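You operate a simulated robot arm through the tools that you are given. There is no shell and no other tool.

You run a simulated robot arm. Do the job below in one go: nothing can be reset, and whatever is moved stays where it is left.

TASK
Swap the dusty filter for the grey one, then test-run the compressor.
Fine: let it run till it stops by itself; old filter into the green tub; switch on only with the new filter in; switch off at the end.

It is judged by the outcome, as a careful person would: the job done as asked, and still so three seconds after it is handed in. It fails if anything else is knocked over, pushed out of place, dropped, spilled or broken.

THE ROBOT
A 7-joint arm with a two-finger parallel gripper, fixed in place. Base frame: the origin is at the foot of the arm, x ahead of it, y to its left, z up. Readings come in mm, rad, newtons and seconds.
Its first joint turns from -2.897 to 2.897 rad. Payload 4.4 kg.
The TCP is the grasp point between the finger pads, 23 mm short of the fingertips. In the tool frame z runs along the fingers and y along their closing line. Largest opening 94 mm; finger width 38, thickness 10; the body of the gripper, 54 by 96 mm, starts 39 mm behind the TCP.
Orientation is that of the tool frame in the base frame, as a unit quaternion [w, x, y, z]. With the fingers straight down and closing along the base's y, the tool's x points along the base's -x, its y along +y and its z along -z.

THE INTERFACE
- The arm moves only by the tool apply_moves. Its arguments are lists of equal length, an entry for each row: "offset": the shift along the tool's x, y, z in mm, a list of three; "delta_rot": the turn, a rotation vector about the tool's x, y, z in rad, a list of three. In form: {"offset": [[tx, ty, tz], ...], "delta_rot": [[rx, ry, rz], ...]}. A call has 1 to 20 rows; each row shifts and turns the commanded pose from where the row before left it, along the tool's axes as they then stand. "fingers" is the gripper command, from -1 (shut) to 1 (fully open), values between in proportion, set as the call begins (left out, the last holds). Rows are played at 5 a second. More than 50 mm and 0.15 rad between two rows, or a gripper value outside its range, and nothing of the call is played. Where a pose cannot be reached the arm comes as near as it can. A force on the tool above 50 N (or 10 N above the force at the start of the call, whichever is more), or a blocked arm, ends the call early, and 0.2 s more pass. The fingers move at their own pace (about 72 mm/s each) and stop on an object; they squeeze with about 32 N. The grip force told is the motor's: it shows also when the fingers shut on nothing. Time passes only in rows, and 0.2 s behind the last, so rows that do not move let the fingers close. It gives the time, the measured TCP pose, the force on the tool (base axes), the opening and the grip force at its end, in the units of the frame above (readings bear some noise), with the torque about the TCP (base axes, N m) and any sound that the robot's microphone picked up.
- Cameras (640 x 400 px; columns grow to the right, rows downward): "scene" is fixed at [50.1, 650.2, 1350.1]; the picture's right is [-0.25, -0.97, 0.00], its down [-0.55, 0.14, -0.83] and it looks along [0.80, -0.21, -0.56] (base axes); focal length 375 px, centre (320, 200). "wrist" rides on the gripper at [86, 16, -75] in the tool frame; the picture's right is [-0.18, 0.98, 0.00], its down [-0.58, -0.11, -0.81] and it looks along [-0.79, -0.15, 0.59] (tool axes); focal length 243 px, centre (320, 200). There is no depth. A picture from a camera that has moved, and an enlarged one, comes with that camera's place and axes in the base frame and with its lens.
- snapshot(camera): a new picture of that camera. No time passes.
- inspect(camera, box): a new picture of the part [left, top, right, bottom] of that camera's present view, enlarged. No time passes.
- sign_off(): hands the job in; it is judged then, once.

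Places have to be worked out from the pictures, the camera data and where the tool is seen. Open the gripper and draw the arm clear of the work before you hand the job in, unless the task says otherwise.

The tools are called after "Request:" as a command line: name --argument value ..., lists and objects as JSON in quotes. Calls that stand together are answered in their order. apply_moves: Moves the arm, as the interface text tells. Its arguments: {"type":"object","properties":{"offset":{"type":"array","items":{"type":"array","items":{"type":"number"}}},"delta_rot":{"type":"array","items":{"type":"array","items":{"type":"number"}}},"fingers":{"type":"number"}},"required":["offset","delta_rot"]} The other tools are called the same way: snapshot (camera) takes a picture; inspect (camera, box) takes an enlarged picture of a part of a camera's view; sign_off () hands the job in.

At the start:

```text
clock: 0.0
tool_pos: [650.8, 448.9, 922.7]
ee_rot: [-0.001, 0.0, 1.0, 0.001]
ft_force: [0.3, -0.3, 0.5]
torque: [-0.03, 0.01, -0.01]
finger_gap: 93.8
grasp_force: 0.0
```

scene: 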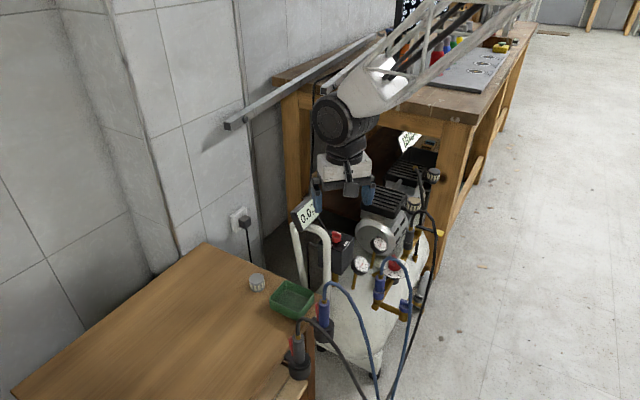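
wrist: 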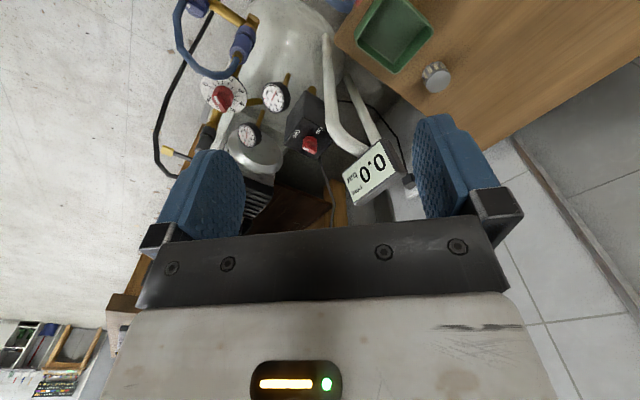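

I start by looking more closely at the compressor, the filters and the tub in both views.

Request:
inspect --camera "scene" --box '[320, 130, 480, 230]'

Request:
inspect --camera "scene" --box '[220, 220, 460, 370]'

Request:
inspect --camera "wrist" --box '[160, 0, 480, 200]'

```text
4.00 times, centred on (400, 180) of scene
camera zoom: at [50.1, 650.2, 1350.1], right [-0.25, -0.97, 0.0], down [-0.55, 0.14, -0.83], along [0.8, -0.21, -0.56], focal length 1500 px, centre (0, 280)
```

zoom: 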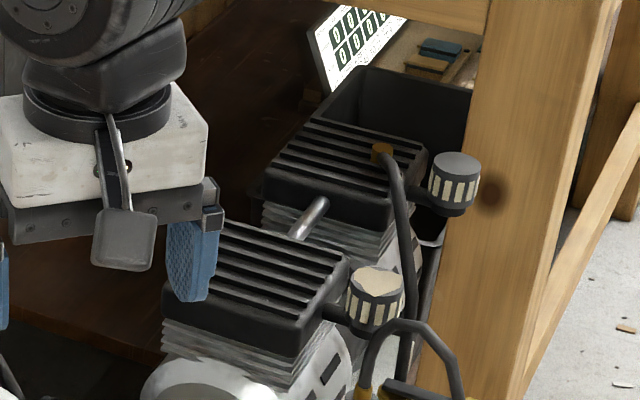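

```text
2.67 times, centred on (340, 295) of scene
camera zoom: at [50.1, 650.2, 1350.1], right [-0.25, -0.97, 0.0], down [-0.55, 0.14, -0.83], along [0.8, -0.21, -0.56], focal length 1000 px, centre (267, -53)
```

zoom: 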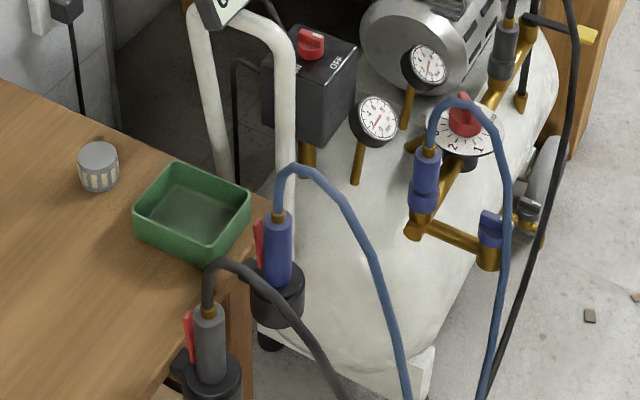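

```text
2.00 times, centred on (320, 100) of wrist
camera zoom: at [566.5, 463.5, 996.7], right [0.18, 0.98, 0.0], down [0.58, -0.11, 0.81], along [0.79, -0.15, -0.59], focal length 485 px, centre (320, 400)
```

zoom: 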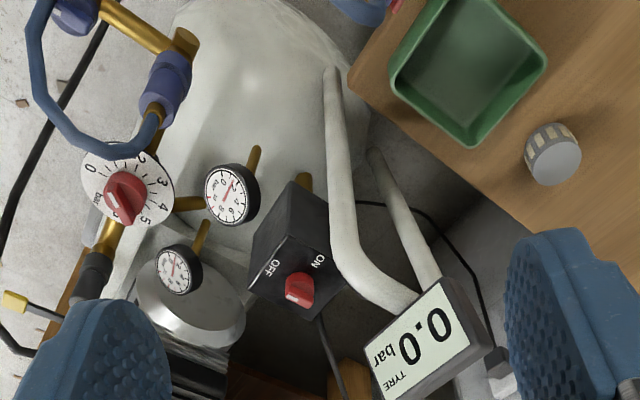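

The spare grey filter and the green tub are on the wooden table at about (828, 632, 550) and (732, 547, 560). The ON/OFF knob is at about (873, 384, 631). I move in -y, staying high, to see the cylinder-head filters with the wrist camera.

Request:
apply_moves --offset '[[0, -40, 0], [0, -40, 0], [0, -40, 0], [0, -40, 0], [0, -40, 0], [0, -40, 0], [0, 0, 0]]' --delta_rot '[[0, 0, 0], [0, 0, 0], [0, 0, 0], [0, 0, 0], [0, 0, 0], [0, 0, 0], [0, 0, 0]]'

Request:
snapshot --camera "wrist"

Request:
snapshot --camera "scene"

```text
clock: 1.6
tool_pos: [651.8, 206.8, 921.7]
ee_rot: [0.0, 0.0, 1.0, -0.001]
ft_force: [-0.2, -0.4, 0.7]
torque: [-0.01, 0.0, 0.02]
finger_gap: 94.2
grasp_force: 0.0
```

```text
taken
camera wrist: at [566.5, 222.3, 995.6], right [0.18, 0.98, 0.0], down [0.58, -0.11, 0.81], along [0.79, -0.15, -0.59], focal length 243 px, centre (320, 200)
```

wrist: 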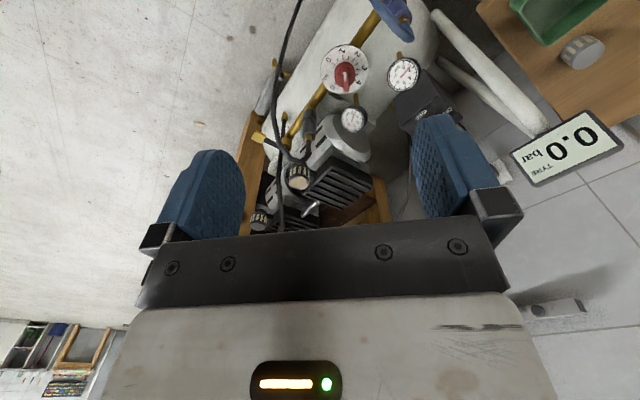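

```text
taken
```

scene: 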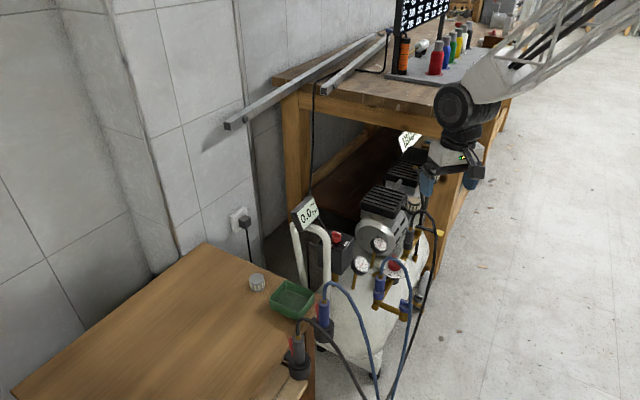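

The wrist view now shows both cylinder heads. I enlarge the filters from here and from the scene camera.

Request:
inspect --camera "wrist" --box '[230, 100, 390, 240]'

Request:
inspect --camera "wrist" --box '[240, 0, 480, 150]'

Request:
inspect --camera "scene" --box '[330, 120, 490, 220]'

Request:
inspect --camera "scene" --box '[320, 200, 480, 300]'

```text
2.86 times, centred on (310, 170) of wrist
camera zoom: at [566.5, 222.3, 995.6], right [0.18, 0.98, 0.0], down [0.58, -0.11, 0.81], along [0.79, -0.15, -0.59], focal length 693 px, centre (349, 286)
```

zoom: 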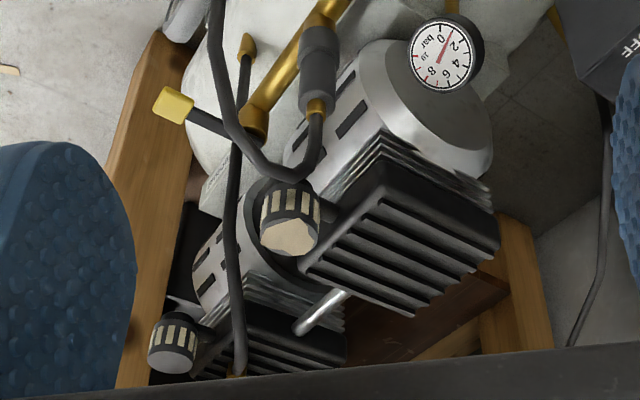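

```text
2.67 times, centred on (360, 75) of wrist
camera zoom: at [566.5, 222.3, 995.6], right [0.18, 0.98, 0.0], down [0.58, -0.11, 0.81], along [0.79, -0.15, -0.59], focal length 647 px, centre (213, 533)
```

zoom: 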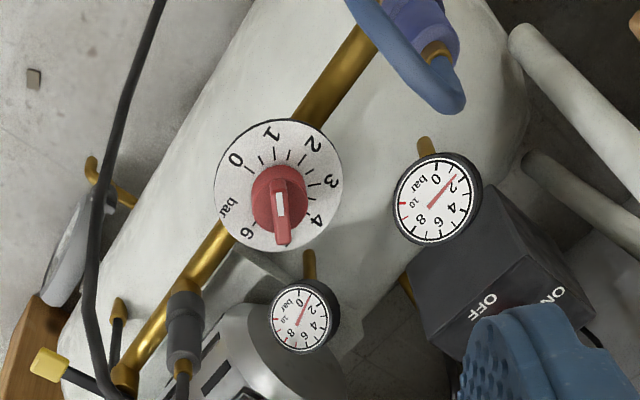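

```text
4.00 times, centred on (410, 170) of scene
camera zoom: at [50.1, 650.2, 1350.1], right [-0.25, -0.97, 0.0], down [-0.55, 0.14, -0.83], along [0.8, -0.21, -0.56], focal length 1500 px, centre (-40, 320)
```

zoom: 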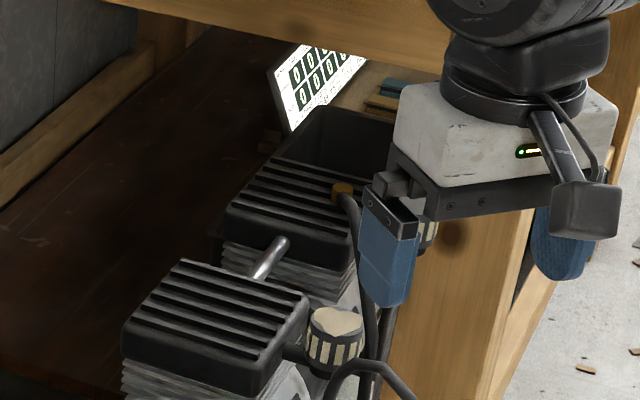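

```text
4.00 times, centred on (400, 250) of scene
camera zoom: at [50.1, 650.2, 1350.1], right [-0.25, -0.97, 0.0], down [-0.55, 0.14, -0.83], along [0.8, -0.21, -0.56], focal length 1500 px, centre (0, 0)
```

zoom: 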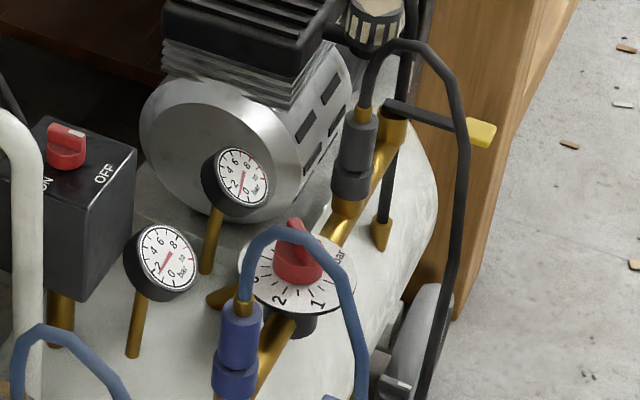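

The dusty filter (beige top) is on the front head, with its top at about (920, 113, 685). I need the bench edge and more views, so I rise and move forward a little for a look from above.

Request:
apply_moves --offset '[[0, -20, -40], [0, -20, -40], [0, -20, -40], [0, -20, -40], [0, -20, -40], [0, 0, 0]]' --delta_rot '[[0, 0, 0], [0, 0, 0], [0, 0, 0], [0, 0, 0], [0, 0, 0], [0, 0, 0]]'

Request:
snapshot --camera "wrist"

Request:
snapshot --camera "scene"

```text
clock: 3.0
tool_pos: [650.7, 107.9, 1125.4]
ee_rot: [0.0, 0.0, 1.0, 0.001]
ft_force: [0.5, -0.7, 0.0]
torque: [0.0, 0.0, 0.01]
finger_gap: 94.2
grasp_force: 0.1
```

```text
taken
camera wrist: at [566.0, 123.5, 1198.0], right [0.18, 0.98, 0.0], down [0.58, -0.11, 0.81], along [0.79, -0.15, -0.59], focal length 243 px, centre (320, 200)
```

wrist: 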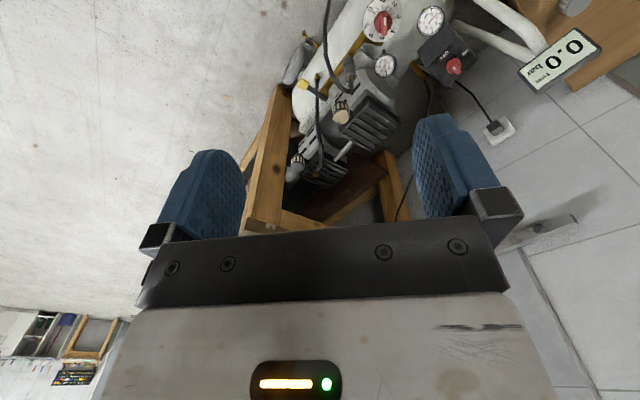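

```text
taken
```

scene: 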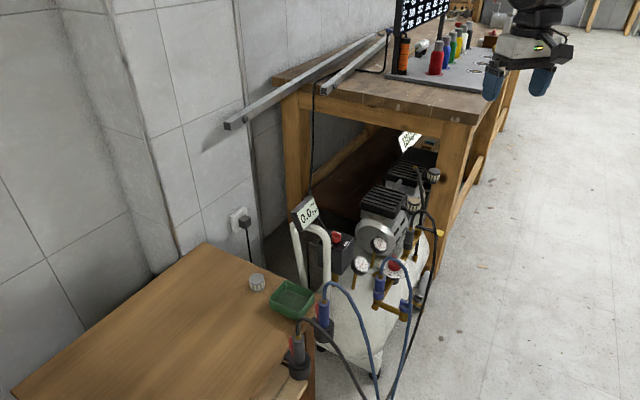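

I enlarge the wrist view to see the bench leg, the filters and the power cord.

Request:
inspect --camera "wrist" --box '[230, 60, 430, 240]'

Request:
inspect --camera "wrist" --box '[330, 0, 570, 150]'

Request:
inspect --camera "scene" --box '[340, 80, 500, 220]'

Request:
inspect --camera "scene" --box '[220, 180, 340, 260]'

```text
2.22 times, centred on (330, 150) of wrist
camera zoom: at [566.0, 123.5, 1198.0], right [0.18, 0.98, 0.0], down [0.58, -0.11, 0.81], along [0.79, -0.15, -0.59], focal length 539 px, centre (298, 311)
```

zoom: 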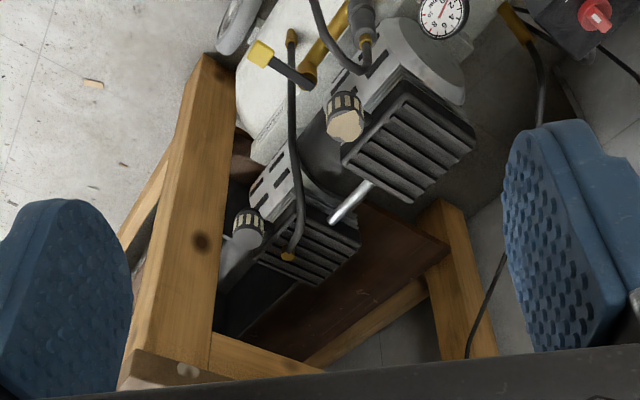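

```text
2.67 times, centred on (450, 75) of wrist
camera zoom: at [566.0, 123.5, 1198.0], right [0.18, 0.98, 0.0], down [0.58, -0.11, 0.81], along [0.79, -0.15, -0.59], focal length 647 px, centre (-27, 533)
```

zoom: 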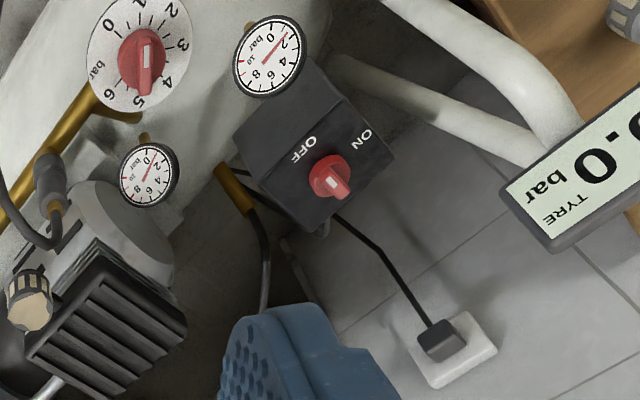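

```text
2.86 times, centred on (420, 150) of scene
camera zoom: at [50.1, 650.2, 1350.1], right [-0.25, -0.97, 0.0], down [-0.55, 0.14, -0.83], along [0.8, -0.21, -0.56], focal length 1071 px, centre (34, 343)
```

zoom: 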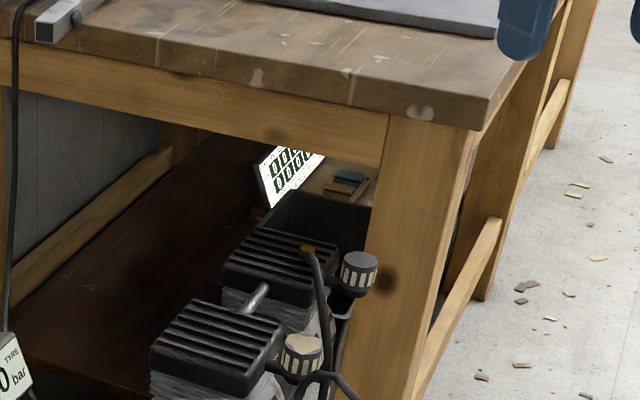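

```text
5.00 times, centred on (280, 220) of scene
camera zoom: at [50.1, 650.2, 1350.1], right [-0.25, -0.97, 0.0], down [-0.55, 0.14, -0.83], along [0.8, -0.21, -0.56], focal length 1874 px, centre (520, 100)
```

zoom: 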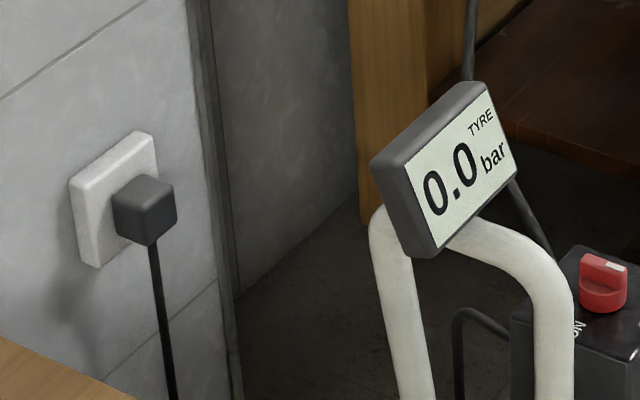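

The bench corner is far enough back (leg at about x = 1183, y = -160), so there is room above the front head. I descend to about 110 mm above and in front of the dusty filter for a close look.

Request:
apply_moves --offset '[[-18, 0, 40], [-18, 0, 40], [-18, 0, 40], [-18, 0, 40], [-18, 0, 40], [-18, 0, 40], [-18, 0, 40], [-18, 0, 40], [0, 0, 0]]' --delta_rot '[[0, 0, 0], [0, 0, 0], [0, 0, 0], [0, 0, 0], [0, 0, 0], [0, 0, 0], [0, 0, 0], [0, 0, 0], [0, 0, 0]]'

Request:
snapshot --camera "wrist"

Request:
snapshot --camera "scene"

```text
clock: 5.0
tool_pos: [796.7, 109.1, 805.0]
ee_rot: [0.0, -0.001, 1.0, 0.0]
ft_force: [0.1, -0.5, -1.7]
torque: [-0.03, 0.01, 0.01]
finger_gap: 94.0
grasp_force: 0.2
```

```text
taken
camera wrist: at [711.6, 124.4, 877.3], right [0.18, 0.98, 0.0], down [0.58, -0.11, 0.81], along [0.79, -0.15, -0.59], focal length 243 px, centre (320, 200)
```

wrist: 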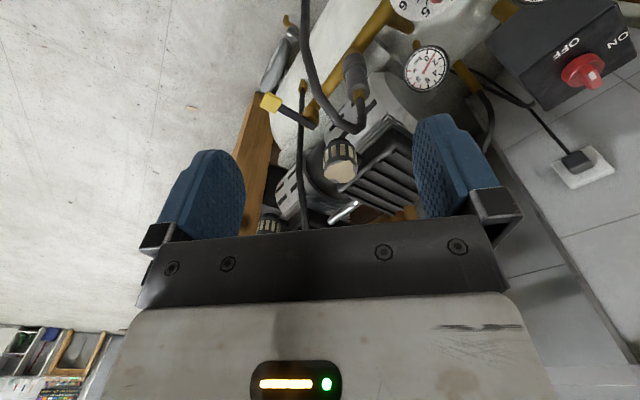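

```text
taken
```

scene: 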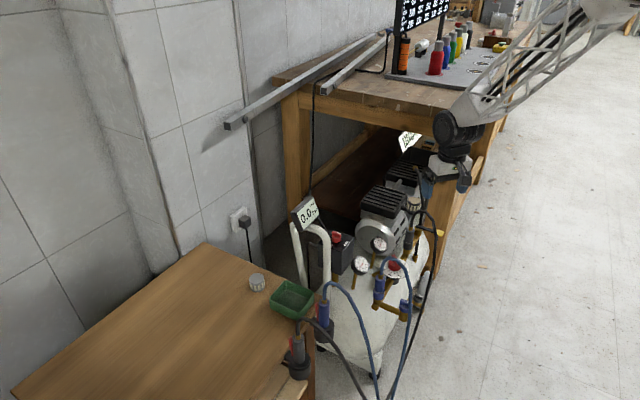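

Request:
inspect --camera "wrist" --box '[260, 60, 420, 240]'

Request:
inspect --camera "wrist" --box '[290, 100, 390, 200]'

Request:
inspect --camera "scene" --box '[370, 180, 450, 240]'

```text
2.22 times, centred on (340, 150) of wrist
camera zoom: at [711.6, 124.4, 877.3], right [0.18, 0.98, 0.0], down [0.58, -0.11, 0.81], along [0.79, -0.15, -0.59], focal length 539 px, centre (276, 311)
```

zoom: 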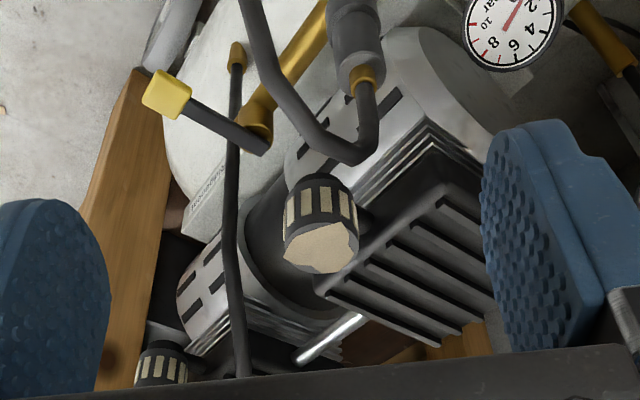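

```text
4.00 times, centred on (340, 150) of wrist
camera zoom: at [711.6, 124.4, 877.3], right [0.18, 0.98, 0.0], down [0.58, -0.11, 0.81], along [0.79, -0.15, -0.59], focal length 970 px, centre (240, 400)
```

zoom: 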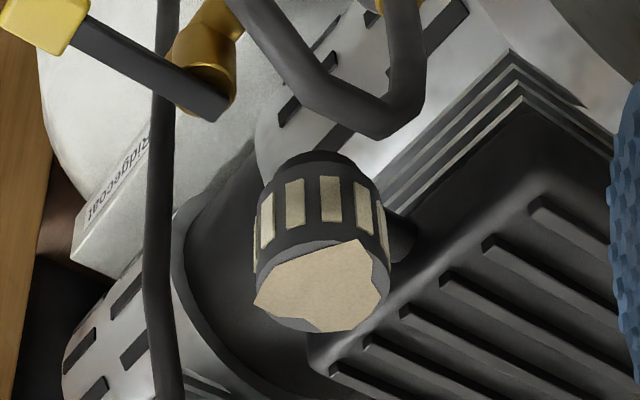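

```text
6.67 times, centred on (410, 210) of scene
camera zoom: at [50.1, 650.2, 1350.1], right [-0.25, -0.97, 0.0], down [-0.55, 0.14, -0.83], along [0.8, -0.21, -0.56], focal length 2499 px, centre (-280, 133)
```

zoom: 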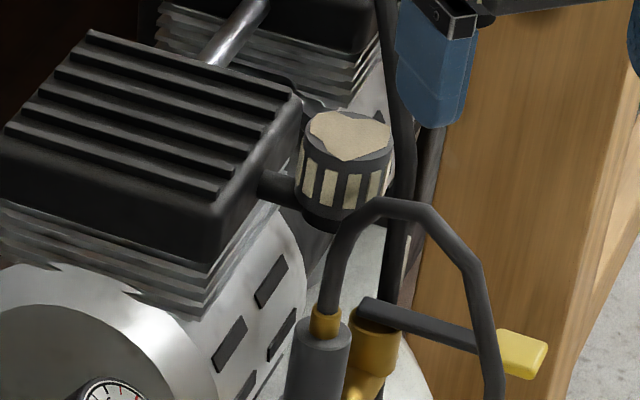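

The dusty filter is about 42 mm across, with its top at about (929, 108, 680). A side pipe runs to the head along (0.67, 0.74), and a hose arch lies about 57 mm to one side. I turn the tool about 48° so the fingers close parallel to the head face, then move above the filter at a safe height.

Request:
apply_moves --offset '[[0, 0, 0], [0, 0, 0], [0, 0, 0], [0, 0, 0], [0, 0, 0], [0, 0, 0], [-22, -24.6, 0], [-22, -24.6, 0], [-22, -24.6, 0], [-22, -24.6, 0], [0, 0, 0]]' --delta_rot '[[0, 0, -0.139], [0, 0, -0.139], [0, 0, -0.139], [0, 0, -0.139], [0, 0, -0.139], [0, 0, -0.139], [0, 0, 0], [0, 0, 0], [0, 0, 0], [0, 0, 0], [0, 0, 0]]' --fingers 0.4

Request:
snapshot --camera "wrist"

Request:
snapshot --camera "scene"

```text
clock: 7.4
tool_pos: [928.6, 108.0, 803.3]
ee_rot: [0.0, -0.404, 0.915, 0.0]
ft_force: [0.0, 0.1, 0.3]
torque: [0.0, -0.03, 0.01]
finger_gap: 65.9
grasp_force: 0.0
```

```text
taken
camera wrist: at [860.0, 54.4, 876.3], right [-0.6, 0.8, 0.0], down [0.47, 0.36, 0.81], along [0.64, 0.49, -0.59], focal length 243 px, centre (320, 200)
```

wrist: 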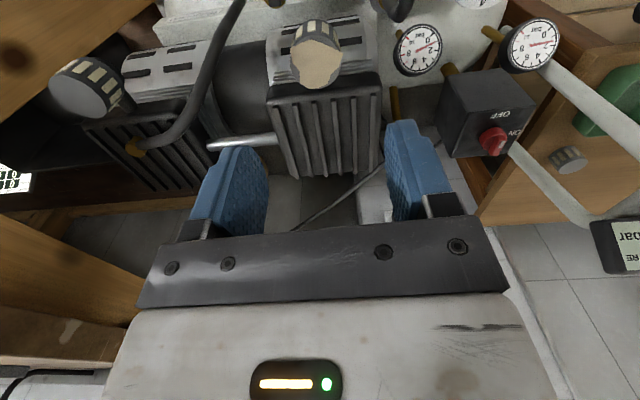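

```text
taken
```

scene: 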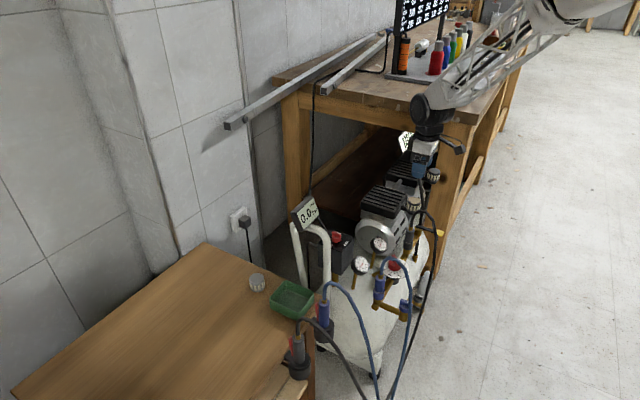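

The head's ribs line up with the picture, so the yaw is right, and the filter top sits almost exactly under the TCP. I enlarge to measure any remaining offset.

Request:
inspect --camera "wrist" --box '[240, 0, 400, 120]'

Request:
inspect --camera "wrist" --box '[470, 60, 640, 200]'

Request:
inspect --camera "scene" --box '[370, 120, 470, 240]'

```text
3.33 times, centred on (320, 60) of wrist
camera zoom: at [860.0, 54.4, 876.3], right [-0.6, 0.8, 0.0], down [0.47, 0.36, 0.81], along [0.64, 0.49, -0.59], focal length 809 px, centre (320, 667)
```

zoom: 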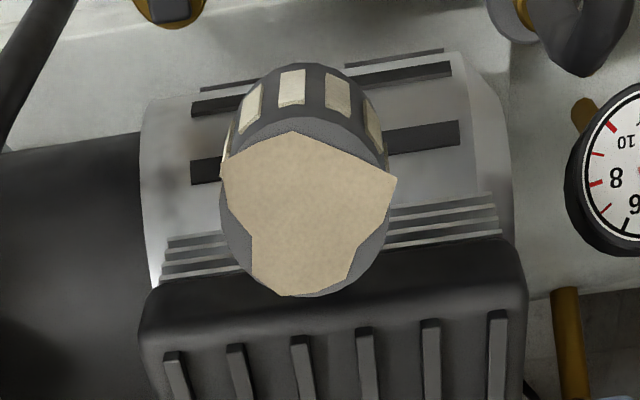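

```text
2.86 times, centred on (555, 130) of wrist
camera zoom: at [860.0, 54.4, 876.3], right [-0.6, 0.8, 0.0], down [0.47, 0.36, 0.81], along [0.64, 0.49, -0.59], focal length 693 px, centre (-351, 400)
```

zoom: 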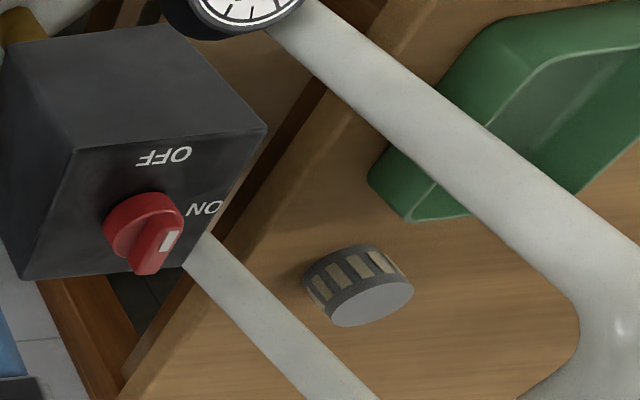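

```text
3.33 times, centred on (420, 180) of scene
camera zoom: at [50.1, 650.2, 1350.1], right [-0.25, -0.97, 0.0], down [-0.55, 0.14, -0.83], along [0.8, -0.21, -0.56], focal length 1250 px, centre (-13, 267)
```

zoom: 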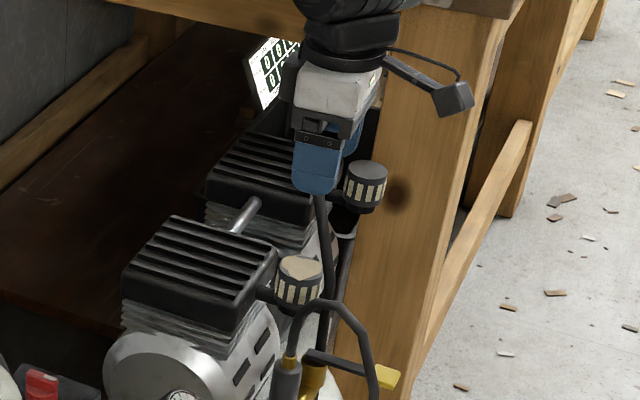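

The filter is about 3 mm toward -tool y from the tool axis, with its top at about z = 684. I narrow the opening to about 58 mm for hose clearance, shift 3 mm and lower so the tips hover about 20 mm above it, then check again.

Request:
apply_moves --offset '[[0, -3, 25], [0, 0, 25], [0, 0, 23], [0, 0, 0]]' --delta_rot '[[0, 0, 0], [0, 0, 0], [0, 0, 0], [0, 0, 0]]' --fingers 0.24

Request:
snapshot --camera "wrist"

Request:
inspect --camera "scene" --box '[370, 140, 450, 240]'

```text
clock: 8.4
tool_pos: [929.9, 105.8, 728.4]
ee_rot: [0.0, -0.404, 0.915, 0.0]
ft_force: [0.7, 0.3, -0.4]
torque: [0.02, 0.01, 0.04]
finger_gap: 58.1
grasp_force: 0.0
```

```text
taken
camera wrist: at [861.4, 51.6, 801.8], right [-0.6, 0.8, 0.0], down [0.47, 0.36, 0.81], along [0.64, 0.49, -0.59], focal length 243 px, centre (320, 200)
```

wrist: 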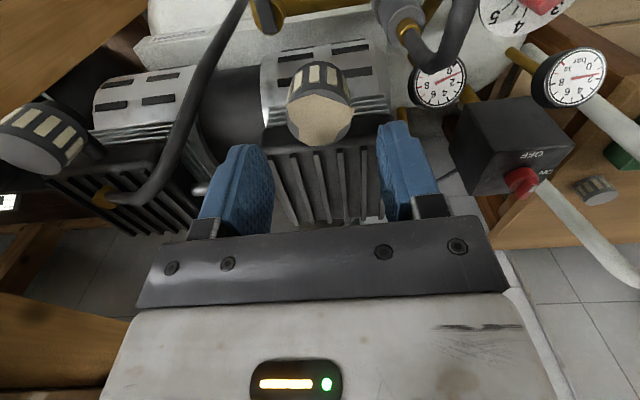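

```text
4.00 times, centred on (410, 190) of scene
camera zoom: at [50.1, 650.2, 1350.1], right [-0.25, -0.97, 0.0], down [-0.55, 0.14, -0.83], along [0.8, -0.21, -0.56], focal length 1500 px, centre (-40, 240)
```

zoom: 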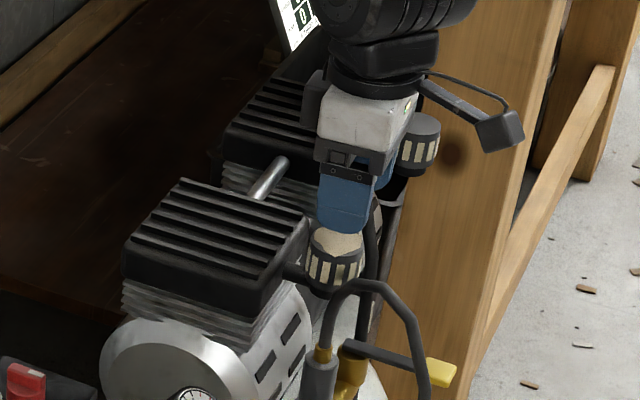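

Request:
inspect --camera "wrist" --box '[220, 30, 440, 200]'

```text
2.35 times, centred on (330, 115) of wrist
camera zoom: at [861.4, 51.6, 801.8], right [-0.6, 0.8, 0.0], down [0.47, 0.36, 0.81], along [0.64, 0.49, -0.59], focal length 571 px, centre (296, 400)
```

zoom: 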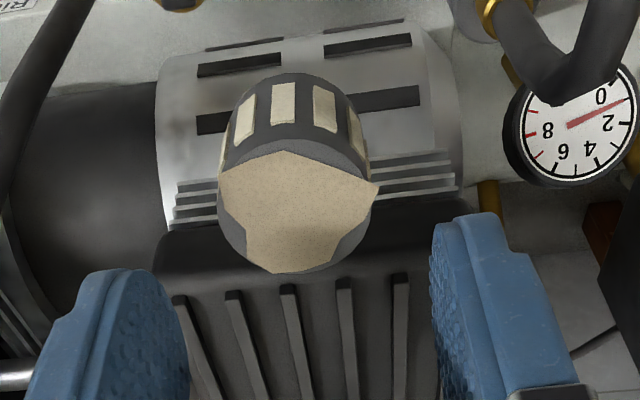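

Lateral alignment is now good. Combining the scene and wrist views puts the filter about 7 mm further toward the head, near (935, 111) with its top at about z = 672. The head face stays about 17 mm clear of the fingers. I shift 7 mm and descend around the filter.

Request:
apply_moves --offset '[[-7, 0, 0], [0, 0, 20], [0, 0, 20], [0, 0, 13], [0, 0, 0]]' --delta_rot '[[0, 0, 0], [0, 0, 0], [0, 0, 0], [0, 0, 0], [0, 0, 0]]'

Request:
snapshot --camera "wrist"

Request:
inspect --camera "scene" --box '[370, 150, 450, 250]'

```text
clock: 9.6
tool_pos: [935.3, 109.6, 675.7]
ee_rot: [0.0, -0.404, 0.915, 0.0]
ft_force: [0.3, -0.7, 0.1]
torque: [0.02, 0.0, 0.0]
finger_gap: 57.9
grasp_force: 0.1
```

```text
taken
camera wrist: at [865.9, 56.1, 749.6], right [-0.6, 0.8, 0.0], down [0.47, 0.36, 0.81], along [0.64, 0.49, -0.59], focal length 243 px, centre (320, 200)
```

wrist: 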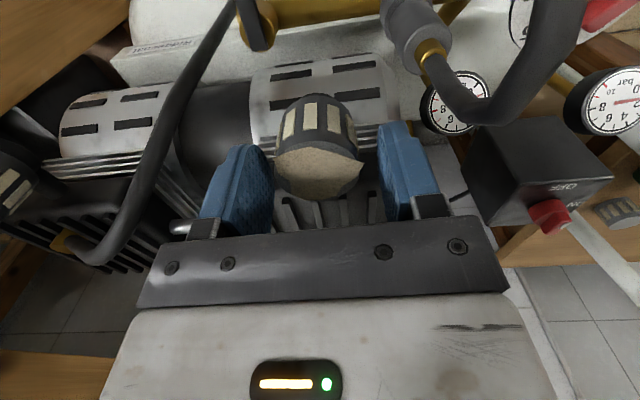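

```text
4.00 times, centred on (410, 200) of scene
camera zoom: at [50.1, 650.2, 1350.1], right [-0.25, -0.97, 0.0], down [-0.55, 0.14, -0.83], along [0.8, -0.21, -0.56], focal length 1500 px, centre (-40, 200)
```

zoom: 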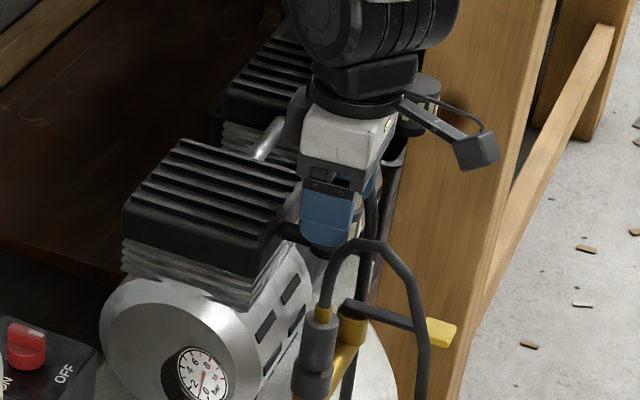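

The filter is between the pads, which are clear of the hose and head. I enlarge the wrist view to judge the grasp height.

Request:
inspect --camera "wrist" --box '[200, 80, 440, 240]'

```text
2.50 times, centred on (320, 160) of wrist
camera zoom: at [865.9, 56.1, 749.6], right [-0.6, 0.8, 0.0], down [0.47, 0.36, 0.81], along [0.64, 0.49, -0.59], focal length 606 px, centre (320, 300)
```

zoom: 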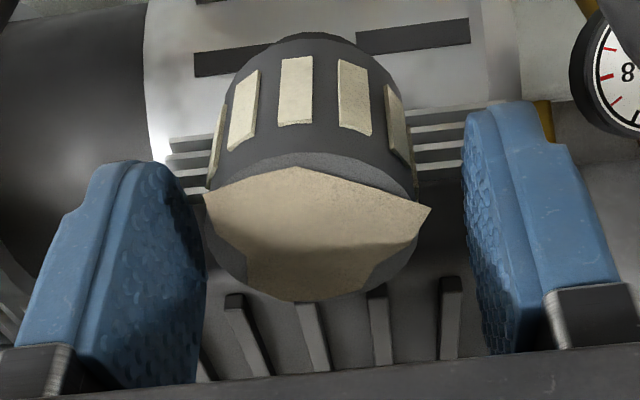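

The filter top is about 6 mm below the TCP and about 2 mm off to -tool y. I shift 2 mm, lower 15 mm and close the fingers.

Request:
apply_moves --offset '[[0, -2.2, 0], [0, 0, 8], [0, 0, 7], [0, 0, 0]]' --delta_rot '[[0, 0, 0], [0, 0, 0], [0, 0, 0], [0, 0, 0]]'

Request:
apply_moves --offset '[[0, 0, 0], [0, 0, 0], [0, 0, 0], [0, 0, 0]]' --delta_rot '[[0, 0, 0], [0, 0, 0], [0, 0, 0], [0, 0, 0]]' --fingers -1

Request:
snapshot --camera "wrist"

```text
clock: 10.6
tool_pos: [936.9, 108.5, 662.6]
ee_rot: [0.0, -0.404, 0.915, 0.0]
ft_force: [0.1, 0.3, 0.1]
torque: [0.01, -0.01, 0.02]
finger_gap: 58.6
grasp_force: 0.0
```

```text
clock: 11.6
tool_pos: [935.9, 107.4, 662.7]
ee_rot: [-0.001, -0.404, 0.915, -0.001]
ft_force: [0.9, -0.7, 4.0]
torque: [0.07, -0.07, 0.0]
finger_gap: 40.2
grasp_force: 31.7
```

```text
taken
camera wrist: at [867.6, 54.5, 735.7], right [-0.6, 0.8, 0.0], down [0.47, 0.36, 0.81], along [0.64, 0.49, -0.59], focal length 243 px, centre (320, 200)
```

wrist: 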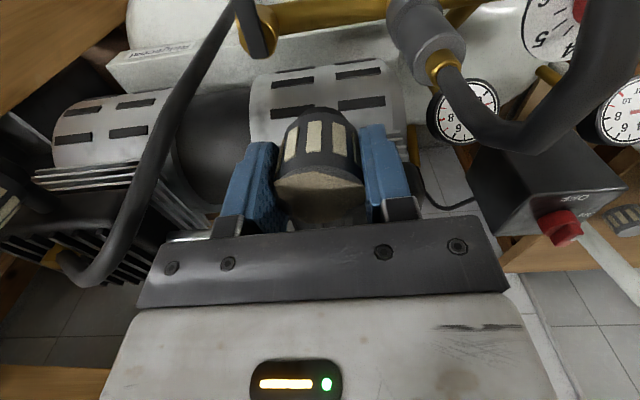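

The gripper holds the filter at 40.2 mm. I lift a little and watch the force, to learn whether it pulls off or has to be unscrewed.

Request:
inspect --camera "wrist" --box '[200, 80, 440, 240]'

Request:
apply_moves --offset '[[0, 0, -2], [0, 0, -2], [0, 0, 0]]' --delta_rot '[[0, 0, 0], [0, 0, 0], [0, 0, 0]]'

Request:
inspect --camera "wrist" --box '[200, 80, 440, 240]'

```text
2.50 times, centred on (320, 160) of wrist
camera zoom: at [867.6, 54.5, 735.7], right [-0.6, 0.8, 0.0], down [0.47, 0.36, 0.81], along [0.64, 0.49, -0.59], focal length 606 px, centre (320, 300)
```

zoom: 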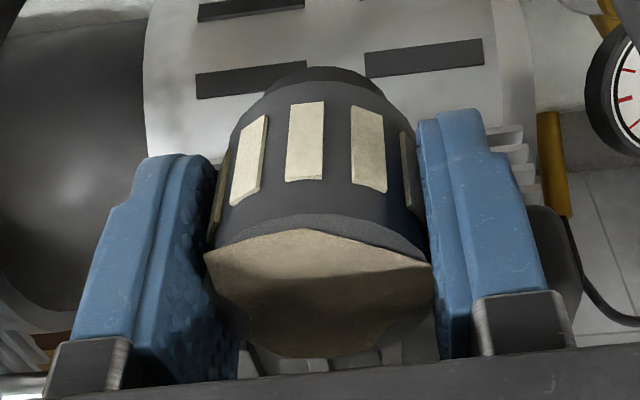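

```text
clock: 12.4
tool_pos: [936.4, 108.0, 665.1]
ee_rot: [0.0, -0.404, 0.915, 0.0]
ft_force: [0.4, -0.4, -0.4]
torque: [0.04, 0.02, 0.01]
finger_gap: 40.4
grasp_force: 31.9
```

```text
2.50 times, centred on (320, 160) of wrist
camera zoom: at [867.1, 54.7, 739.3], right [-0.6, 0.8, 0.0], down [0.47, 0.36, 0.81], along [0.64, 0.49, -0.59], focal length 606 px, centre (320, 300)
```

zoom: 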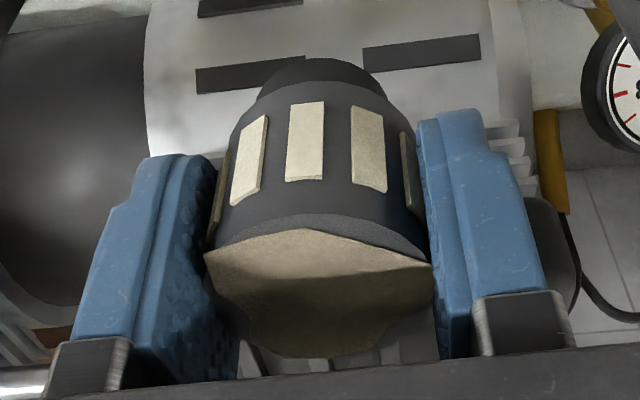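

There was no resistance and the holder is showing below, so the filter simply lifts off. The seated TCP height with this grip was z ≈ 662.6. I raise it straight up.

Request:
apply_moves --offset '[[0, 0, -6], [0, 0, -8], [0, 0, -10], [0, 0, -15], [0, 0, -20], [0, 0, -25], [0, 0, -30], [0, 0, 0]]' --delta_rot '[[0, 0, 0], [0, 0, 0], [0, 0, 0], [0, 0, 0], [0, 0, 0], [0, 0, 0], [0, 0, 0], [0, 0, 0]]'

Request:
snapshot --camera "wrist"

Request:
inspect --camera "scene" --box '[370, 130, 450, 240]'

```text
clock: 14.2
tool_pos: [937.2, 108.9, 780.7]
ee_rot: [0.0, -0.405, 0.914, 0.0]
ft_force: [-0.7, -0.1, -0.6]
torque: [0.0, 0.02, -0.02]
finger_gap: 40.0
grasp_force: 32.3
```

```text
taken
camera wrist: at [867.5, 55.6, 853.5], right [-0.6, 0.8, 0.0], down [0.47, 0.36, 0.81], along [0.64, 0.49, -0.59], focal length 243 px, centre (320, 200)
```

wrist: 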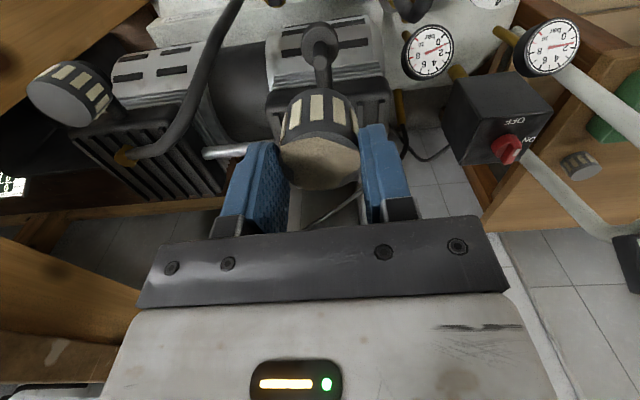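

```text
3.64 times, centred on (410, 185) of scene
camera zoom: at [50.1, 650.2, 1350.1], right [-0.25, -0.97, 0.0], down [-0.55, 0.14, -0.83], along [0.8, -0.21, -0.56], focal length 1363 px, centre (-7, 254)
```

zoom: 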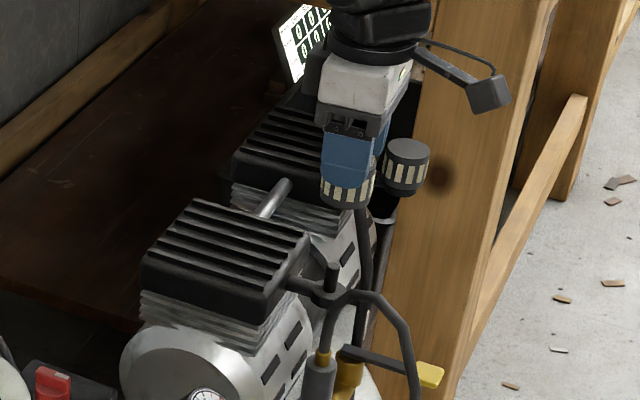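

The filter is off, and the holder turns out to be a collar with an upright spigot. I take an enlarged view of it for the later refit.

Request:
inspect --camera "wrist" --box '[250, 0, 390, 100]'

Request:
inspect --camera "scene" --box '[390, 180, 430, 220]'

Request:
inspect --camera "scene" --box '[235, 250, 335, 325]'

```text
4.00 times, centred on (320, 50) of wrist
camera zoom: at [867.5, 55.6, 853.5], right [-0.6, 0.8, 0.0], down [0.47, 0.36, 0.81], along [0.64, 0.49, -0.59], focal length 970 px, centre (320, 800)
```

zoom: 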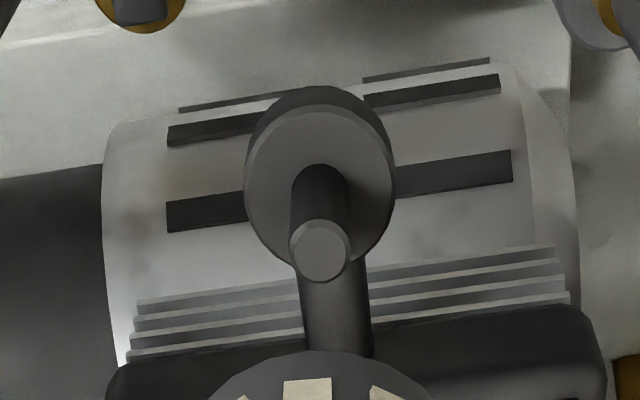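

```text
10.00 times, centred on (410, 200) of scene
camera zoom: at [50.1, 650.2, 1350.1], right [-0.25, -0.97, 0.0], down [-0.55, 0.14, -0.83], along [0.8, -0.21, -0.56], focal length 3749 px, centre (-580, 200)
```

zoom: 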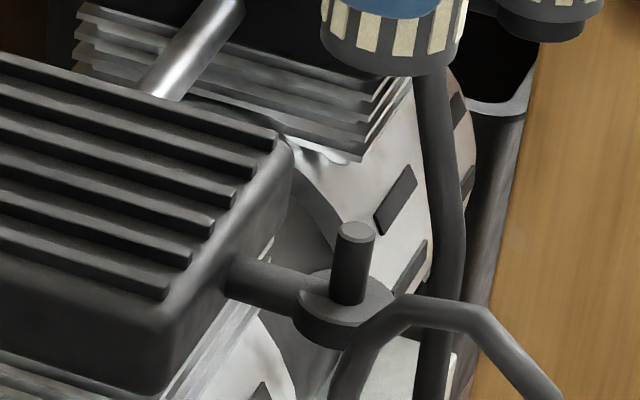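

```text
5.33 times, centred on (285, 288) of scene
camera zoom: at [50.1, 650.2, 1350.1], right [-0.25, -0.97, 0.0], down [-0.55, 0.14, -0.83], along [0.8, -0.21, -0.56], focal length 1999 px, centre (507, -267)
```

zoom: 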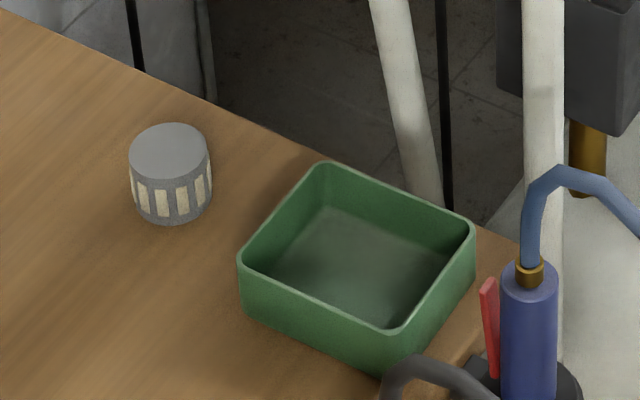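

The spigot is about 11 mm across with its top near z = 664, and the collar is near z = 638. The tub is about 92 × 75 mm, centred near (738, 547), rim z ≈ 568, table ≈ 538. I lift to about z = 900 to clear the display and carry the old filter over the tub.

Request:
apply_moves --offset '[[0, 0, -40], [0, 0, -40], [0, 0, -40], [-15.9, 36.8, 0], [-15.9, 36.8, 0], [-15.9, 36.8, 0], [-15.9, 36.8, 0], [-15.9, 36.8, 0], [-15.9, 36.8, 0], [-15.9, 36.8, 0], [-15.9, 36.8, 0], [-15.9, 36.8, 0], [-15.9, 36.8, 0], [-15.9, 36.8, 0], [-15.9, 36.8, 0], [0, 0, 0]]' --delta_rot '[[0, 0, 0], [0, 0, 0], [0, 0, 0], [0, 0, 0], [0, 0, 0], [0, 0, 0], [0, 0, 0], [0, 0, 0], [0, 0, 0], [0, 0, 0], [0, 0, 0], [0, 0, 0], [0, 0, 0], [0, 0, 0], [0, 0, 0], [0, 0, 0]]'

Request:
apply_moves --offset '[[0, 0, 0], [0, 0, 0], [0, 0, 0], [0, 0, 0], [0, 0, 0], [0, 0, 0], [0, 0, 0], [0, 0, 0], [0, 0, 0], [0, 0, 0], [0, 0, 0], [0, 0, 0], [0, 0, 0]]' --delta_rot '[[0, 0, 0.132], [0, 0, 0.132], [0, 0, 0.132], [0, 0, 0.132], [0, 0, 0.132], [0, 0, 0.132], [0, 0, 0.132], [0, 0, 0.132], [0, 0, 0.132], [0, 0, 0.132], [0, 0, 0.132], [0, 0, 0.132], [0, 0, 0]]'

Request:
snapshot --camera "wrist"

Request:
snapshot --camera "scene"

```text
clock: 17.6
tool_pos: [737.5, 549.0, 901.7]
ee_rot: [0.0, -0.404, 0.915, 0.0]
ft_force: [0.5, -0.6, 0.2]
torque: [0.01, 0.02, -0.01]
finger_gap: 40.2
grasp_force: 31.9
```

```text
clock: 20.4
tool_pos: [738.6, 546.7, 900.2]
ee_rot: [0.0, 0.367, 0.93, 0.0]
ft_force: [-0.4, -0.2, -0.7]
torque: [0.01, 0.01, 0.06]
finger_gap: 40.1
grasp_force: 32.0
```

```text
taken
camera wrist: at [687.3, 617.1, 973.9], right [0.81, 0.59, 0.0], down [0.35, -0.48, 0.81], along [0.48, -0.65, -0.59], focal length 243 px, centre (320, 200)
```

wrist: 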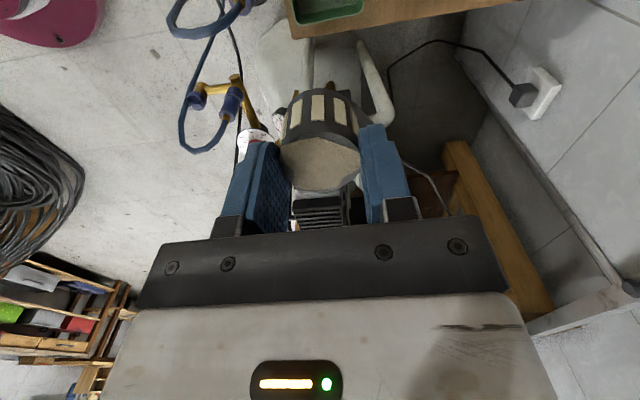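

```text
taken
```

scene: 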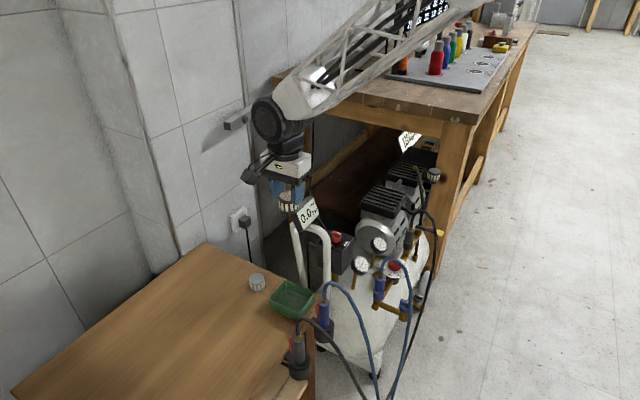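

The tool is over the tub with the yaw turned so the fingers open along its long side. I lower 200 mm and look at the alignment.

Request:
apply_moves --offset '[[0, 0, 40], [0, 0, 40], [0, 0, 40], [0, 0, 40], [0, 0, 40], [0, 0, 0]]' --delta_rot '[[0, 0, 0], [0, 0, 0], [0, 0, 0], [0, 0, 0], [0, 0, 0], [0, 0, 0]]'

Request:
snapshot --camera "wrist"

Request:
inspect --camera "scene" --box '[230, 130, 370, 330]'

```text
clock: 21.8
tool_pos: [738.3, 545.2, 702.0]
ee_rot: [0.0, 0.366, 0.931, 0.0]
ft_force: [-0.4, -0.2, 0.4]
torque: [-0.02, -0.01, 0.01]
finger_gap: 39.9
grasp_force: 32.0
```

```text
taken
camera wrist: at [687.9, 615.0, 774.7], right [0.8, 0.59, 0.0], down [0.35, -0.48, 0.81], along [0.48, -0.65, -0.59], focal length 243 px, centre (320, 200)
```

wrist: 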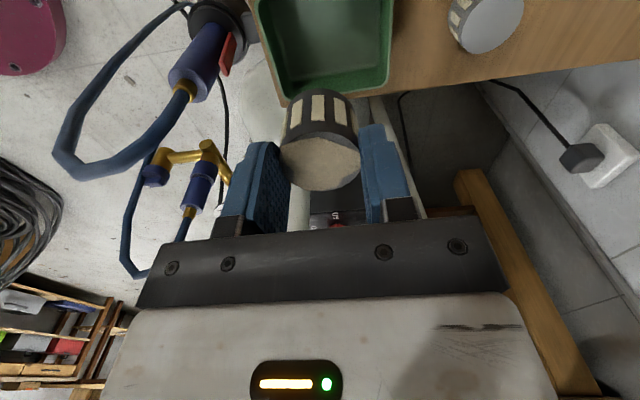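

```text
2.00 times, centred on (300, 230) of scene
camera zoom: at [50.1, 650.2, 1350.1], right [-0.25, -0.97, 0.0], down [-0.55, 0.14, -0.83], along [0.8, -0.21, -0.56], focal length 750 px, centre (360, 140)
```

zoom: 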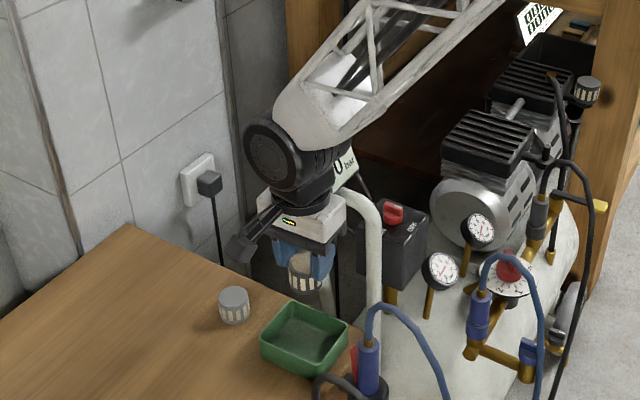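

I enlarge the tub in this view to compute its outline relative to the tool.

Request:
inspect --camera "wrist" --box '[220, 0, 420, 120]'

Request:
inspect --camera "wrist" --box '[400, 0, 560, 100]'

```text
3.20 times, centred on (320, 60) of wrist
camera zoom: at [687.9, 615.0, 774.7], right [0.8, 0.59, 0.0], down [0.35, -0.48, 0.81], along [0.48, -0.65, -0.59], focal length 776 px, centre (320, 648)
```

zoom: 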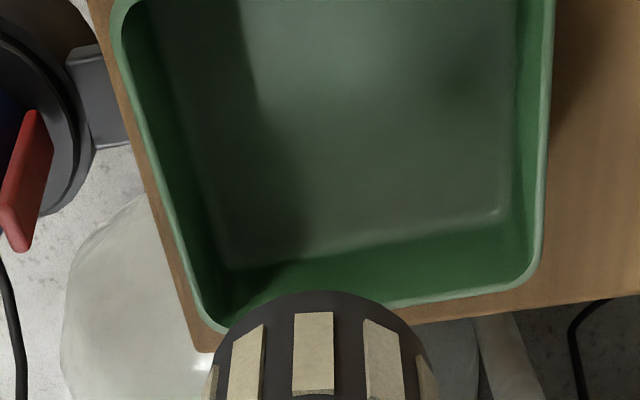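

```text
4.00 times, centred on (480, 50) of wrist
camera zoom: at [687.9, 615.0, 774.7], right [0.8, 0.59, 0.0], down [0.35, -0.48, 0.81], along [0.48, -0.65, -0.59], focal length 970 px, centre (-320, 800)
```

zoom: 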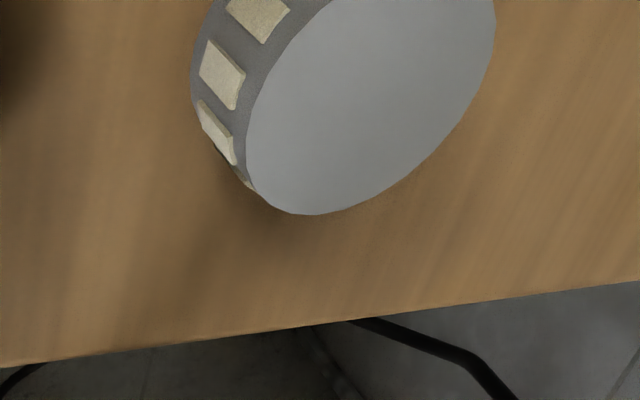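

The wrist view shows the tub centre about 7 mm toward +tool y and 3 mm toward +tool x, with a floor about 83 × 65 mm. I shift by that and lower to about 30 mm above the rim.

Request:
apply_moves --offset '[[3, 6.5, 0], [0, 0, 30], [0, 0, 30], [0, 0, 20], [0, 0, 0]]' --delta_rot '[[0, 0, 0], [0, 0, 0], [0, 0, 0], [0, 0, 0], [0, 0, 0]]'

Request:
snapshot --camera "wrist"

Request:
inspect --camera "scene" --box '[240, 200, 340, 330]'

```text
clock: 23.0
tool_pos: [740.9, 552.9, 621.7]
ee_rot: [-0.001, 0.366, 0.931, -0.001]
ft_force: [0.3, 0.7, -0.3]
torque: [0.01, 0.03, -0.03]
finger_gap: 40.2
grasp_force: 32.3
```

```text
taken
camera wrist: at [689.8, 623.3, 693.3], right [0.8, 0.59, 0.0], down [0.35, -0.48, 0.81], along [0.48, -0.65, -0.59], focal length 243 px, centre (320, 200)
```

wrist: 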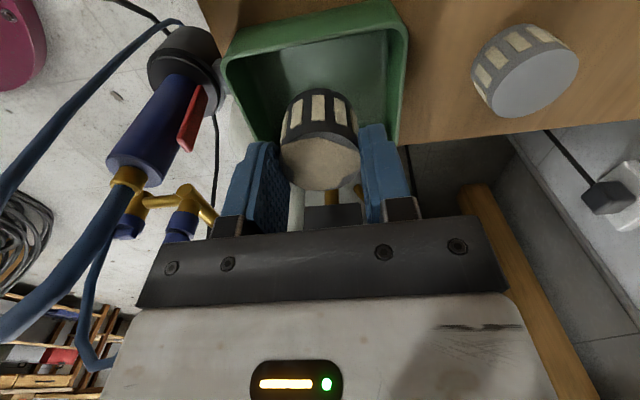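

```text
3.08 times, centred on (290, 265) of scene
camera zoom: at [50.1, 650.2, 1350.1], right [-0.25, -0.97, 0.0], down [-0.55, 0.14, -0.83], along [0.8, -0.21, -0.56], focal length 1154 px, centre (412, 0)
```

zoom: 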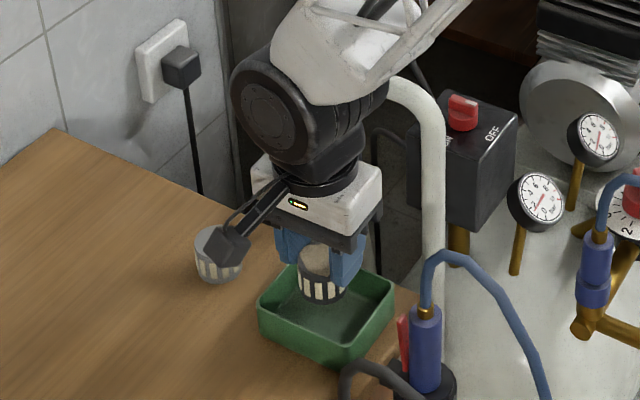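

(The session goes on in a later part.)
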